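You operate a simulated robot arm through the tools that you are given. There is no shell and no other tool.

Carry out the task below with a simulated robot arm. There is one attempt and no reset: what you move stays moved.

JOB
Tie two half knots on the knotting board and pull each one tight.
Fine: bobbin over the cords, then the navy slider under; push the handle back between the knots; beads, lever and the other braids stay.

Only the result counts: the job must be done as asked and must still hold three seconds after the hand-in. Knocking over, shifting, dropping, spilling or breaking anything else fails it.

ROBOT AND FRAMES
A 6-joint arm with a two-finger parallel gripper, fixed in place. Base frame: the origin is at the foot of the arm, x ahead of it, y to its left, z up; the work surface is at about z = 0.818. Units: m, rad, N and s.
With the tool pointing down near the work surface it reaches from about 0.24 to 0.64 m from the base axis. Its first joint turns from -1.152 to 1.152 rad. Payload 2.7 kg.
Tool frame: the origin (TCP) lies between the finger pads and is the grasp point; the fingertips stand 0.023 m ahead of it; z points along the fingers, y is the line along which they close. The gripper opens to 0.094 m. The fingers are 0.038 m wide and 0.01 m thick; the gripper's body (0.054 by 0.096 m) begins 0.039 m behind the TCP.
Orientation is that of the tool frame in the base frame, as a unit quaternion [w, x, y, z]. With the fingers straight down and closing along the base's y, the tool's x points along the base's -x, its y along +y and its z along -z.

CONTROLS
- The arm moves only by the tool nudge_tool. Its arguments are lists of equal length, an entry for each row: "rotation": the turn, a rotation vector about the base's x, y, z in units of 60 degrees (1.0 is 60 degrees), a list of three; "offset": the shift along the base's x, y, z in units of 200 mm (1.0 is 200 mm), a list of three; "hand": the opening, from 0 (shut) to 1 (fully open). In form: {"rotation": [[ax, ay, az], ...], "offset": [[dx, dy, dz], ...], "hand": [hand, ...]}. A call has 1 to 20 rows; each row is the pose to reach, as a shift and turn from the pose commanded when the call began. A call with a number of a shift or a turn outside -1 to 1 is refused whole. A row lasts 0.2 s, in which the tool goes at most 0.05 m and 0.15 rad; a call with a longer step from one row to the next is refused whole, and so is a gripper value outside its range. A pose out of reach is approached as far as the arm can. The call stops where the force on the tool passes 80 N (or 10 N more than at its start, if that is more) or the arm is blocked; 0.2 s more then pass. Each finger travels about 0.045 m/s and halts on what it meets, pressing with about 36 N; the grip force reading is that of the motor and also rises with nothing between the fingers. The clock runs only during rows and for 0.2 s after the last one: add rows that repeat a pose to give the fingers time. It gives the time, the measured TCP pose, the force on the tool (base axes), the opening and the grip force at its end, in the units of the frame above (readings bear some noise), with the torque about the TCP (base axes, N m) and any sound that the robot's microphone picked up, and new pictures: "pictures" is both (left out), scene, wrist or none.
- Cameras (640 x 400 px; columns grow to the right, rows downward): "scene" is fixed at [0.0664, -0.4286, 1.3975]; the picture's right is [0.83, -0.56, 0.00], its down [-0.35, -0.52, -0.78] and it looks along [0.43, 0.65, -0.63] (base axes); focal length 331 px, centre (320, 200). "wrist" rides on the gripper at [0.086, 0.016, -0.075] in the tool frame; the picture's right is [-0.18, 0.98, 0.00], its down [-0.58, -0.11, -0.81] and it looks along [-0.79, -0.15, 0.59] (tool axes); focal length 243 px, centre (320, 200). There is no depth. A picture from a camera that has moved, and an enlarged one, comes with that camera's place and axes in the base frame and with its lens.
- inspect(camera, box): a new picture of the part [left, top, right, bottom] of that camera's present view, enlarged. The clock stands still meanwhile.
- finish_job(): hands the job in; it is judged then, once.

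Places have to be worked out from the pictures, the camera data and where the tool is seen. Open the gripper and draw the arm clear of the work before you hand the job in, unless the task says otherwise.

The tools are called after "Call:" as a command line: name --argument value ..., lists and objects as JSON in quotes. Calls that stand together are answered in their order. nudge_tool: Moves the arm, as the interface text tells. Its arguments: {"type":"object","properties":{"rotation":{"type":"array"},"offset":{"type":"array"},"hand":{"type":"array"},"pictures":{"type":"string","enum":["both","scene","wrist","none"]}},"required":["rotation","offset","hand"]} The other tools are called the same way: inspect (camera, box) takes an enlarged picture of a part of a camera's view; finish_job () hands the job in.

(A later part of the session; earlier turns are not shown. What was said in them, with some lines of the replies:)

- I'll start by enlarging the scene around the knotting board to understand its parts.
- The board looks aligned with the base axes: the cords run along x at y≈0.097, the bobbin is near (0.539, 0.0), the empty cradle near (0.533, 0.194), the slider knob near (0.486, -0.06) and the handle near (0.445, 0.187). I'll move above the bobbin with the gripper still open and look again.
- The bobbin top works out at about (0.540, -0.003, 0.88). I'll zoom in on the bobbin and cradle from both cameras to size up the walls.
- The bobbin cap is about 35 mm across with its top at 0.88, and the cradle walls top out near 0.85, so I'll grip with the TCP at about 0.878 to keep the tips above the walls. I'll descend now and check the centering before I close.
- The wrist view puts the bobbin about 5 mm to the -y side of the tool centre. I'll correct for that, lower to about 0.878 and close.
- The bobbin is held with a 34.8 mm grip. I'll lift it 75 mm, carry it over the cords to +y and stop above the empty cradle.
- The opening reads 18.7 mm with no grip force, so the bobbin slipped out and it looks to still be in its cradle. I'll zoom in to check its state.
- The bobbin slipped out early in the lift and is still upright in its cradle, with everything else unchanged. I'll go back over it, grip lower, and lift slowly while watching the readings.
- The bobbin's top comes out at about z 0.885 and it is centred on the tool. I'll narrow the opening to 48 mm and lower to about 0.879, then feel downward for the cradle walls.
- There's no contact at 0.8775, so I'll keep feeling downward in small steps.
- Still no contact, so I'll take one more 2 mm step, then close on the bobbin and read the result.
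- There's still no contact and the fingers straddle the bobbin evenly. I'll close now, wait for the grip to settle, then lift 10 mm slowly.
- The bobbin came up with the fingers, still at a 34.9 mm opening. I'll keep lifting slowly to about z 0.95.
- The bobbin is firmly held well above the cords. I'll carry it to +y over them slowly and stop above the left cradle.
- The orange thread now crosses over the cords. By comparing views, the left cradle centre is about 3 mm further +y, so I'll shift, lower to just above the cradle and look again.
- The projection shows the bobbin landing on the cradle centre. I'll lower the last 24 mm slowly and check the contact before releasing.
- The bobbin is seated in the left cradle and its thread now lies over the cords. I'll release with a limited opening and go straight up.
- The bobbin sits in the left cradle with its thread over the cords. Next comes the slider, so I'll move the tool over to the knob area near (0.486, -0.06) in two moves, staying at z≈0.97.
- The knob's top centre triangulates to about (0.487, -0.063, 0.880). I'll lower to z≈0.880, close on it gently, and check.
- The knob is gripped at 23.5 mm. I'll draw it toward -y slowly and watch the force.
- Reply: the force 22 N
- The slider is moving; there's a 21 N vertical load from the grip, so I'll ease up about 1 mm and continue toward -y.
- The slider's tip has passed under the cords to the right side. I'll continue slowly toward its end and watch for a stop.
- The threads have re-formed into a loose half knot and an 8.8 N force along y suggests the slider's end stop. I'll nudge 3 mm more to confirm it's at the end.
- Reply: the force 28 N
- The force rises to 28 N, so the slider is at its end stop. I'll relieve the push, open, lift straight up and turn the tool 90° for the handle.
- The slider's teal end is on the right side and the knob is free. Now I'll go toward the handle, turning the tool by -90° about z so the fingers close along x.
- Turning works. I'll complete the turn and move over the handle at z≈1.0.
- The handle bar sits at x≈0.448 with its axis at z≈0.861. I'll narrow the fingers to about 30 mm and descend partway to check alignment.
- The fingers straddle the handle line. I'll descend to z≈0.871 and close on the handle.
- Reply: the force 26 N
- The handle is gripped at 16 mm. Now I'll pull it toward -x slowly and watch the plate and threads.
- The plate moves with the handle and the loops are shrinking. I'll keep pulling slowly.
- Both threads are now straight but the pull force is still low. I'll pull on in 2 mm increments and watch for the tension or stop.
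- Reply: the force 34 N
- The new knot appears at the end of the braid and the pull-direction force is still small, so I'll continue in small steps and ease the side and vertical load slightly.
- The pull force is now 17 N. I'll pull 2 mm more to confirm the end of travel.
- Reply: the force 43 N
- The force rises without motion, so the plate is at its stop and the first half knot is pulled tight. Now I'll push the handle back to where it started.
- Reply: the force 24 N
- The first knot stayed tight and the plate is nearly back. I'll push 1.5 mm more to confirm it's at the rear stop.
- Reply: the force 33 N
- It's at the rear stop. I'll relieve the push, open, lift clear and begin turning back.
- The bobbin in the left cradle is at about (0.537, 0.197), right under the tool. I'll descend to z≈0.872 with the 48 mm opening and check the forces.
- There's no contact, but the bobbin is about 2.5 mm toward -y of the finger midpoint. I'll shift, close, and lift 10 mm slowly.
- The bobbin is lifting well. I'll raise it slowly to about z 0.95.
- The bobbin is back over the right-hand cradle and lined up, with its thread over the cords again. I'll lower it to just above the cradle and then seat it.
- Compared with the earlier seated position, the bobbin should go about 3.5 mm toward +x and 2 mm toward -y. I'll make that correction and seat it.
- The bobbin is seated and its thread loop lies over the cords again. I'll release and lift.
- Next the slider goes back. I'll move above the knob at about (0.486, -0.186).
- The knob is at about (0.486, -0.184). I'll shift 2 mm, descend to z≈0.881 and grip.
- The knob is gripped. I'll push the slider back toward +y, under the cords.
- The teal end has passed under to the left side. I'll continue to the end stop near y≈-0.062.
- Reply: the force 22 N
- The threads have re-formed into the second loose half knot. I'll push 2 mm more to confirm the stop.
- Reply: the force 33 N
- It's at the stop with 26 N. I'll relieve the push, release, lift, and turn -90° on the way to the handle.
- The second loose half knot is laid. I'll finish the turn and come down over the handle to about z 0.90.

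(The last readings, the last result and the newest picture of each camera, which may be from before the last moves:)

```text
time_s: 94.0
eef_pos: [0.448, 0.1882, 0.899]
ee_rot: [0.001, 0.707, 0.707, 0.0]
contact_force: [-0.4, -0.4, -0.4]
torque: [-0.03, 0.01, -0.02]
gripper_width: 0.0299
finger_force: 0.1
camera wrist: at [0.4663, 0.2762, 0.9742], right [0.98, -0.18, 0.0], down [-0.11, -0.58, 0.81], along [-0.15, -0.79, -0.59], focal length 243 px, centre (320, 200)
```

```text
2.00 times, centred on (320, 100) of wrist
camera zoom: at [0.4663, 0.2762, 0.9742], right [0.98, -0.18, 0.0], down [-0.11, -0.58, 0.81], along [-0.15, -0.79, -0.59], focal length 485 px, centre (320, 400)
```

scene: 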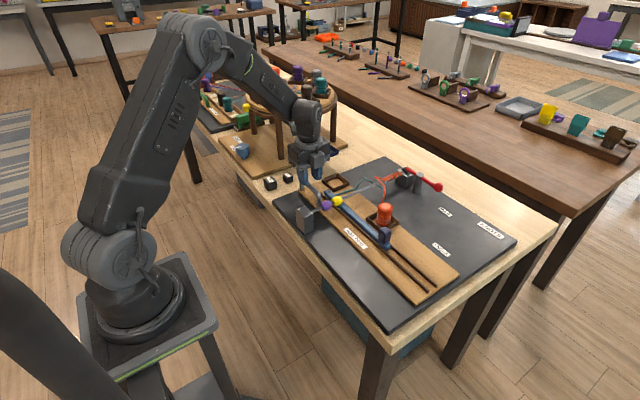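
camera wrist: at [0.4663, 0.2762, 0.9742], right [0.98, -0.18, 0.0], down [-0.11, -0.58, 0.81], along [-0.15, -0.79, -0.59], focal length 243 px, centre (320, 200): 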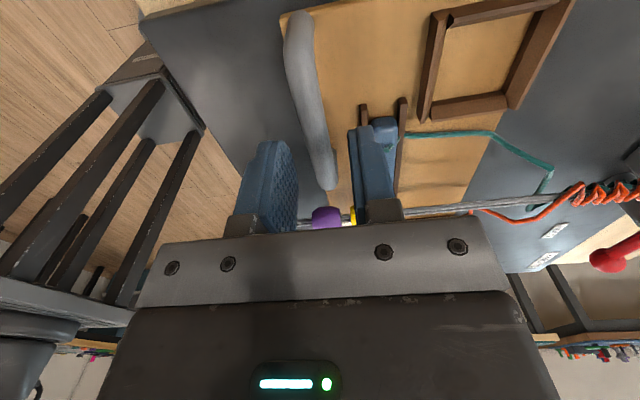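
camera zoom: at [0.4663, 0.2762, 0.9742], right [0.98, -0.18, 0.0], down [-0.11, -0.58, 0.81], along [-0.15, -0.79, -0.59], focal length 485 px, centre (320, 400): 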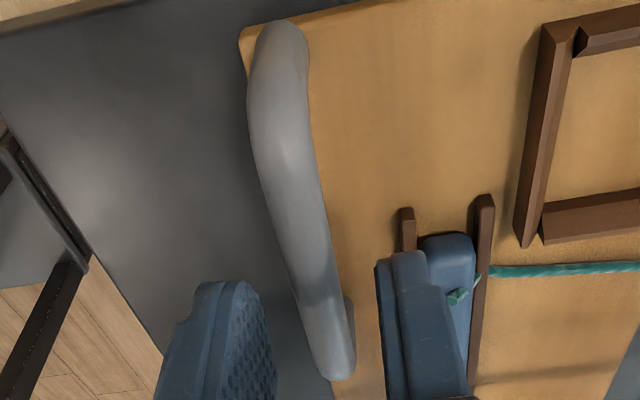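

The fingers straddle the handle again; I'll shift 5 mm in +y to keep clear of the slider tip, then descend and grip.

Call:
nudge_tool --rotation '[[0, 0, 0], [0, 0, 0], [0, 0, 0], [0, 0, 0], [0, 0, 0], [0, 0, 0], [0, 0, 0], [0, 0, 0], [0, 0, 0], [0, 0, 0], [0, 0, 0]]' --offset '[[0, 0.025, 0], [0, 0.025, -0.04], [0, 0.025, -0.08], [0, 0.025, -0.12], [0, 0.025, -0.145], [0, 0.025, -0.15], [0, 0.025, -0.15], [0, 0.025, -0.15], [0, 0.025, -0.15], [0, 0.025, -0.15], [0, 0.025, -0.15]]' --hand '[0.32, 0.32, 0.32, 0.32, 0.32, 0.32, 0.25, 0.15, 0.05, 0.05, 0.05]'

```text
time_s: 96.4
eef_pos: [0.445, 0.1928, 0.8716]
ee_rot: [-0.001, 0.707, 0.707, -0.003]
contact_force: [-30.6, 1.8, 9.3]
torque: [0.45, 0.23, 0.1]
gripper_width: 0.0136
finger_force: 44.8
camera wrist: at [0.465, 0.2802, 0.9445], right [0.98, -0.18, -0.01], down [-0.1, -0.58, 0.81], along [-0.15, -0.79, -0.59], focal length 243 px, centre (320, 200)
```

scene: 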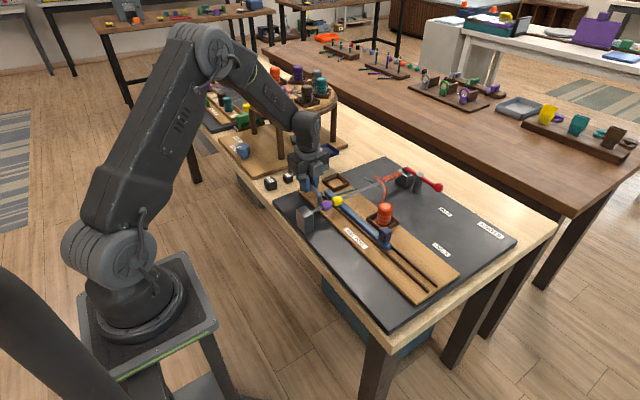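
wrist: 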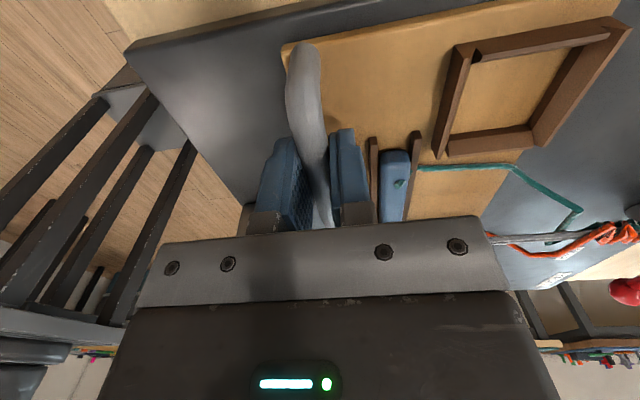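

Gripped again at 13.6 mm. I'll pull the handle toward -x for the second knot, slowly.

Call:
nudge_tool --rotation '[[0, 0, 0], [0, 0, 0], [0, 0, 0], [0, 0, 0], [0, 0, 0], [0, 0, 0], [0, 0, 0], [0, 0, 0], [0, 0, 0], [0, 0, 0], [0, 0, 0]]' --offset '[[-0.02, 0, 0], [-0.04, 0, 0], [-0.06, 0, 0], [-0.08, 0, 0], [-0.1, 0, 0], [-0.12, 0, 0], [-0.14, 0, 0], [-0.16, 0, 0], [-0.18, 0, 0], [-0.2, 0, 0], [-0.2, 0, 0]]' --hand '[0.05, 0.05, 0.05, 0.05, 0.05, 0.05, 0.05, 0.05, 0.05, 0.05, 0.05]'

Call:
inspect --camera "scene" --box '[280, 150, 440, 250]'

```text
time_s: 98.8
eef_pos: [0.407, 0.1928, 0.8716]
ee_rot: [0.0, 0.707, 0.707, -0.002]
contact_force: [0.3, -27.9, -5.7]
torque: [-1.03, 0.02, 0.09]
gripper_width: 0.0136
finger_force: 45.2
camera wrist: at [0.4273, 0.2802, 0.9448], right [0.98, -0.18, 0.0], down [-0.11, -0.58, 0.81], along [-0.15, -0.79, -0.59], focal length 243 px, centre (320, 200)
```

scene: 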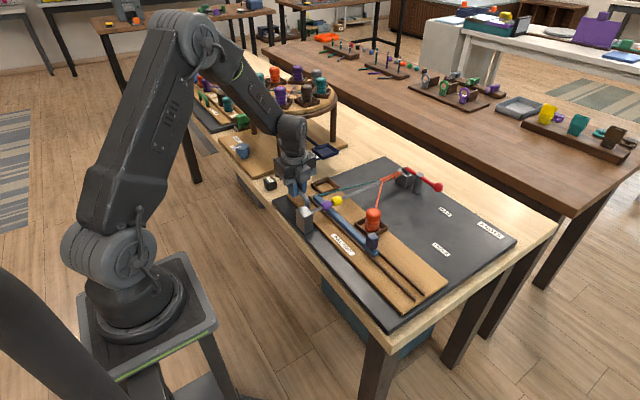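
wrist: 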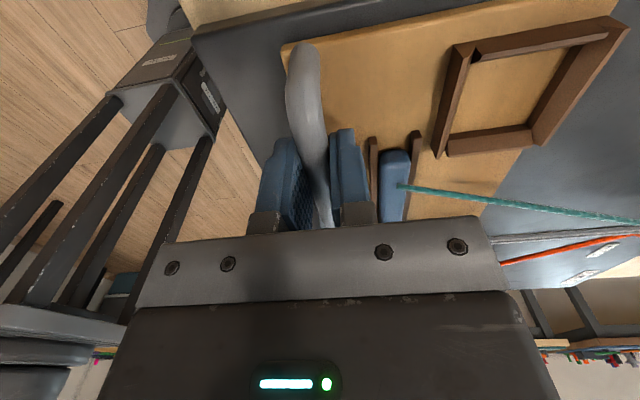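

```text
4.00 times, centred on (360, 200) of scene
camera zoom: at [0.0665, -0.4292, 1.3973], right [0.83, -0.56, 0.0], down [-0.35, -0.52, -0.78], along [0.43, 0.65, -0.63], focal length 1323 px, centre (160, 200)
```

zoom: 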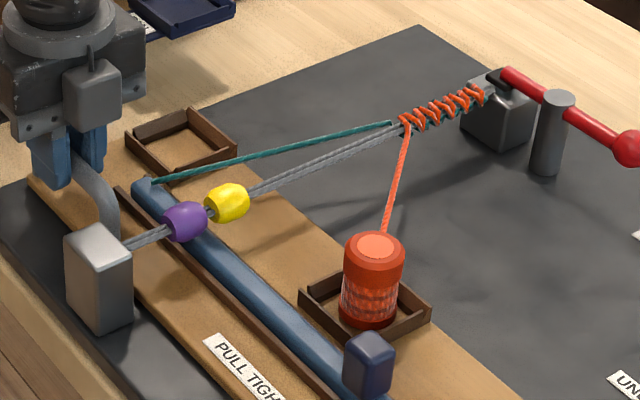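

Both threads are straight and the second knot is closing. I'll pull the last few millimetres to the stop and ease the side load.

Call:
nudge_tool --rotation '[[0, 0, 0], [0, 0, 0], [0, 0, 0], [0, 0, 0], [0, 0, 0], [0, 0, 0]]' --offset '[[-0.01, -0.004, 0], [-0.02, -0.004, 0], [-0.03, -0.004, 0], [-0.037, -0.004, 0], [-0.042, -0.004, 0], [-0.042, -0.004, 0]]' --hand '[0.05, 0.05, 0.05, 0.05, 0.05, 0.05]' --pictures "none"

Call:
inspect --camera "scene" --box '[340, 150, 420, 200]'

```text
time_s: 100.2
eef_pos: [0.4013, 0.1929, 0.8723]
ee_rot: [-0.001, 0.707, 0.707, -0.001]
contact_force: [0.6, -2.9, -28.5]
torque: [0.61, -0.05, 0.02]
gripper_width: 0.0134
finger_force: 44.4
```

```text
8.00 times, centred on (380, 175) of scene
camera zoom: at [0.0668, -0.4286, 1.3975], right [0.83, -0.56, 0.0], down [-0.35, -0.52, -0.78], along [0.43, 0.65, -0.63], focal length 2647 px, centre (-160, 400)
```

zoom: 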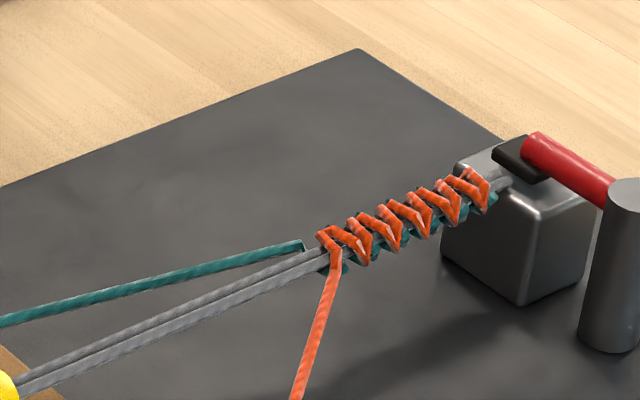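

The new half knot is on the braid but the pull force is not up yet, so I'll pull in small steps until the stop is felt.

Call:
nudge_tool --rotation '[[0, 0, 0], [0, 0, 0], [0, 0, 0]]' --offset '[[-0.006, 0, -0.002], [-0.01, 0, -0.002], [-0.01, 0, -0.002]]' --hand '[0.05, 0.05, 0.05]' --pictures "none"

Call:
nudge_tool --rotation '[[0, 0, 0], [0, 0, 0], [0, 0, 0]]' --offset '[[-0.005, 0, 0], [-0.009, 0, 0], [-0.009, 0, 0]]' --hand '[0.05, 0.05, 0.05]' --pictures "scene"

Call:
inspect --camera "scene" --box '[340, 150, 420, 200]'

```text
time_s: 101.0
eef_pos: [0.4007, 0.1936, 0.8715]
ee_rot: [0.001, 0.707, 0.708, 0.0]
contact_force: [21.4, -2.8, -38.5]
torque: [-0.05, -0.15, -0.03]
gripper_width: 0.0137
finger_force: 45.2
```

```text
time_s: 101.8
eef_pos: [0.399, 0.1935, 0.8723]
ee_rot: [0.002, 0.707, 0.708, 0.004]
contact_force: [48.9, -4.3, -43.8]
torque: [-0.48, -0.24, -0.12]
gripper_width: 0.0134
finger_force: 44.9
```

scene: 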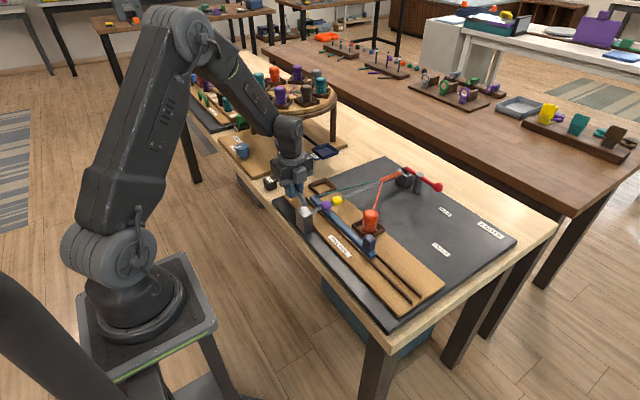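

```text
8.00 times, centred on (380, 175) of scene
camera zoom: at [0.0681, -0.4285, 1.3975], right [0.83, -0.56, 0.0], down [-0.35, -0.52, -0.78], along [0.43, 0.65, -0.63], focal length 2647 px, centre (-160, 400)
```

zoom: 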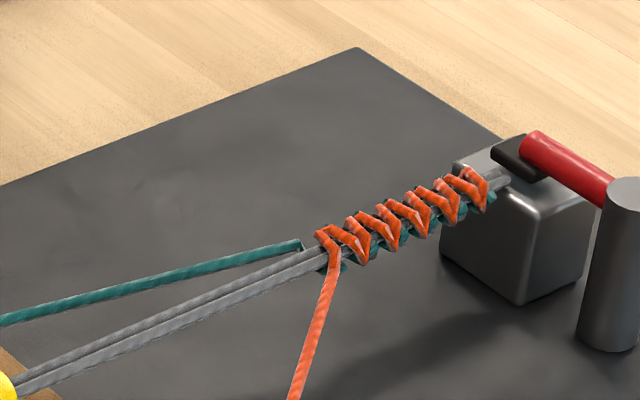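

The plate is at the front stop with 49 N and the second half knot is tight on the braid. I'll relieve the load, open, lift straight up and look.

Call:
nudge_tool --rotation '[[0, 0, 0], [0, 0, 0], [0, 0, 0], [0, 0, 0], [0, 0, 0], [0, 0, 0], [0, 0, 0], [0, 0, 0], [0, 0, 0], [0, 0, 0]]' --offset '[[0.01, 0, 0.002], [0.012, 0, 0.002], [0.012, 0, 0.002], [0.012, 0, 0.002], [0.012, 0, 0.04], [0.012, 0, 0.12], [0.012, 0, 0.25], [0.012, 0, 0.4], [0.012, 0, 0.6], [0.012, 0, 0.8]]' --hand '[0.05, 0.15, 0.3, 0.32, 0.32, 0.32, 0.32, 0.32, 0.32, 0.32]'

Call:
inspect --camera "scene" --box '[260, 150, 420, 250]'

Call:
inspect --camera "scene" --box '[340, 150, 420, 200]'

```text
time_s: 104.0
eef_pos: [0.398, 0.1913, 1.0326]
ee_rot: [0.0, 0.707, 0.707, -0.001]
contact_force: [-0.5, 0.6, -0.6]
torque: [-0.01, 0.01, 0.01]
gripper_width: 0.0302
finger_force: 0.1
camera wrist: at [0.4155, 0.279, 1.1063], right [0.98, -0.18, 0.0], down [-0.11, -0.58, 0.81], along [-0.15, -0.79, -0.59], focal length 243 px, centre (320, 200)
```

scene: 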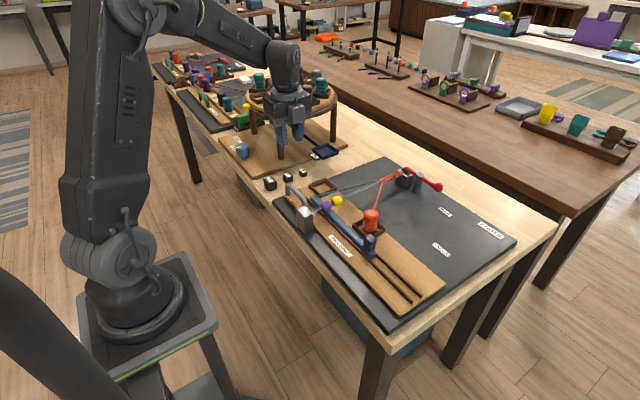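
wrist: 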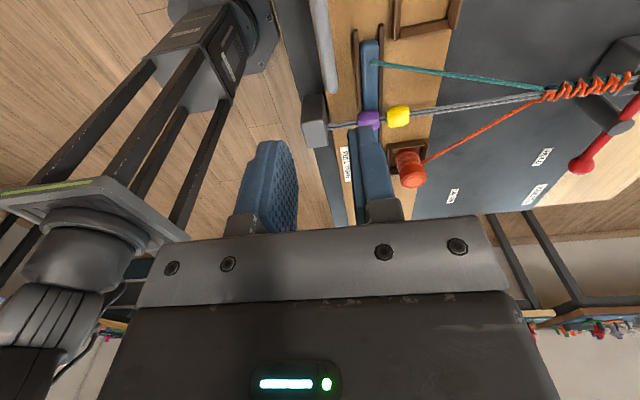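

```text
4.00 times, centred on (340, 200) of scene
camera zoom: at [0.0664, -0.4287, 1.3975], right [0.83, -0.56, 0.0], down [-0.35, -0.52, -0.78], along [0.43, 0.65, -0.63], focal length 1323 px, centre (240, 200)
```

zoom: 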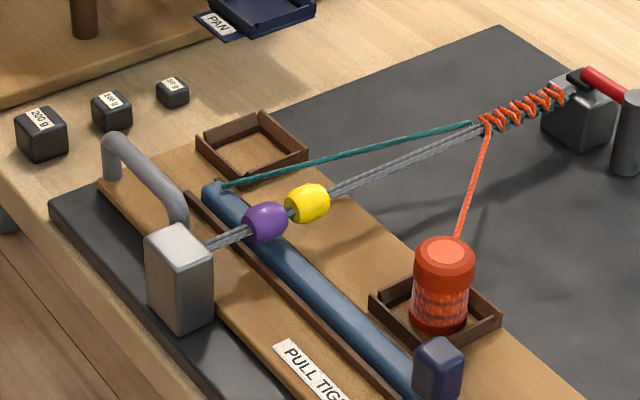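

```text
8.00 times, centred on (380, 175) of scene
camera zoom: at [0.0664, -0.4287, 1.3975], right [0.83, -0.56, 0.0], down [-0.35, -0.52, -0.78], along [0.43, 0.65, -0.63], focal length 2647 px, centre (-160, 400)
```

zoom: 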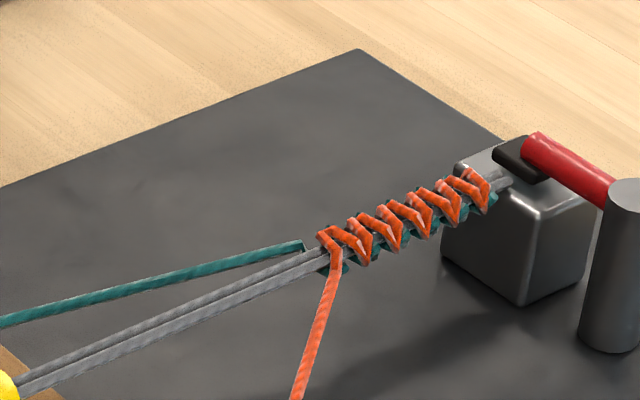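

Two half knots have been added and pulled tight; the beads, lever and weights are where they began, and the plate stays at the front stop. I'll open the gripper fully and raise the arm clear.

Call:
nudge_tool --rotation '[[0, 0, 0], [0, 0, 0], [0, 0, 0], [0, 0, 0], [0, 0, 0], [0, 0, 0], [0, 0, 0], [0, 0, 0], [0, 0, 0], [0, 0, 0]]' --offset '[[0, 0, 0.1], [0, 0, 0.2], [0, 0, 0.3], [0, 0, 0.4], [0, 0, 0.5], [0, 0, 0.5], [0, 0, 0.5], [0, 0, 0.5], [0, 0, 0.5], [0, 0, 0.5]]' --hand '[0.4, 0.55, 0.7, 0.85, 1, 1, 1, 1, 1, 1]'

Call:
inspect --camera "scene" --box '[260, 150, 420, 250]'

Call:
inspect --camera "scene" --box '[360, 150, 520, 250]'

```text
time_s: 106.2
eef_pos: [0.4011, 0.1915, 1.1319]
ee_rot: [0.0, 0.707, 0.708, -0.001]
contact_force: [-0.4, -0.4, -0.9]
torque: [-0.03, 0.01, 0.01]
gripper_width: 0.094
finger_force: 0.0
camera wrist: at [0.4185, 0.2796, 1.2049], right [0.98, -0.18, 0.0], down [-0.11, -0.58, 0.81], along [-0.15, -0.79, -0.59], focal length 243 px, centre (320, 200)
```

scene: 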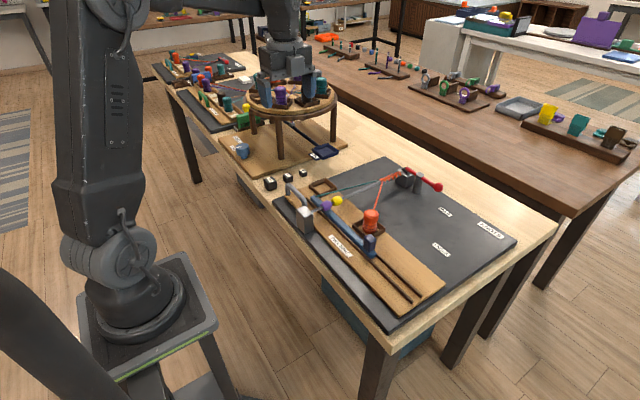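
wrist: 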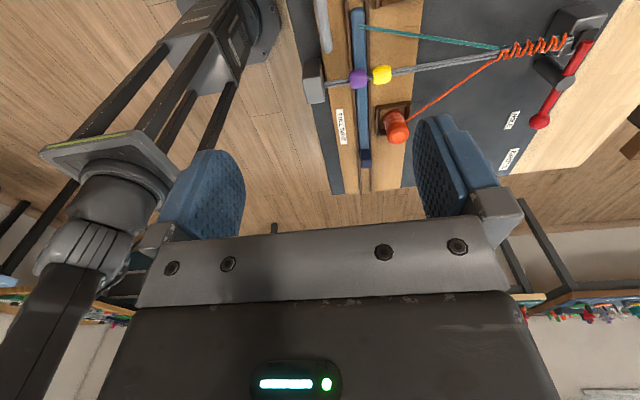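

```text
4.00 times, centred on (340, 200) of scene
camera zoom: at [0.0664, -0.4286, 1.3975], right [0.83, -0.56, 0.0], down [-0.35, -0.52, -0.78], along [0.43, 0.65, -0.63], focal length 1323 px, centre (240, 200)
```

zoom: 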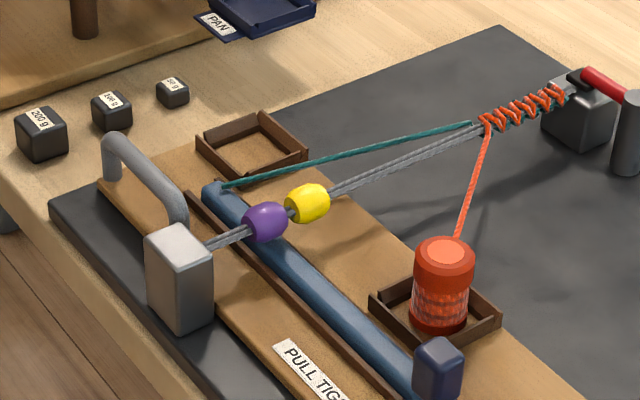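

```text
4.00 times, centred on (440, 200) of scene
camera zoom: at [0.0664, -0.4286, 1.3975], right [0.83, -0.56, 0.0], down [-0.35, -0.52, -0.78], along [0.43, 0.65, -0.63], focal length 1323 px, centre (-160, 200)
```

zoom: 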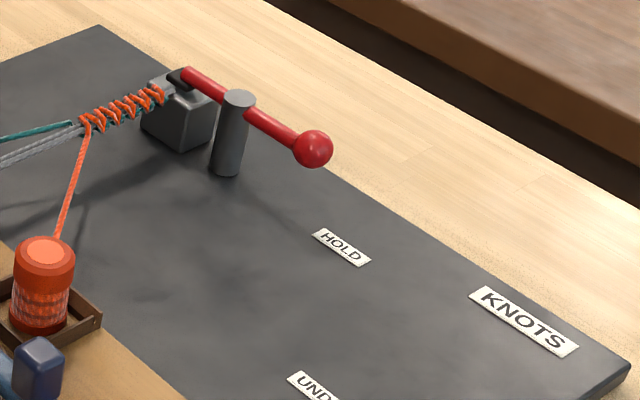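

The final pictures show both half knots tight, the bobbin seated, the lever and beads unmoved, and the arm clear with the gripper open. I'm handing the job in.

Call:
finish_job

```text
The job is handed in.
```

I tied two half knots on the knotting board and pulled each one tight, then handed the job in. No verdict came back.

- **First knot:** I carried the bobbin over the cords to the left cradle and drew the navy slider under to the right. I pulled the handle until the plate hit its front stop, then pushed it back to its rear stop.
- **Second knot:** I carried the bobbin back over the cords to the right cradle and pushed the slider under to the left. I pulled the handle to the front stop again, and it stays there.
- **Slip:** On my first try at lifting the bobbin it slipped out of the grip. It stayed upright in its cradle and nothing else moved; a lower grip held.
- **Final state:** In the last pictures the braid is two knots longer. The beads, lever and weights are where they started, and nothing touched the other braids. I left the gripper open and the arm raised clear of the work.
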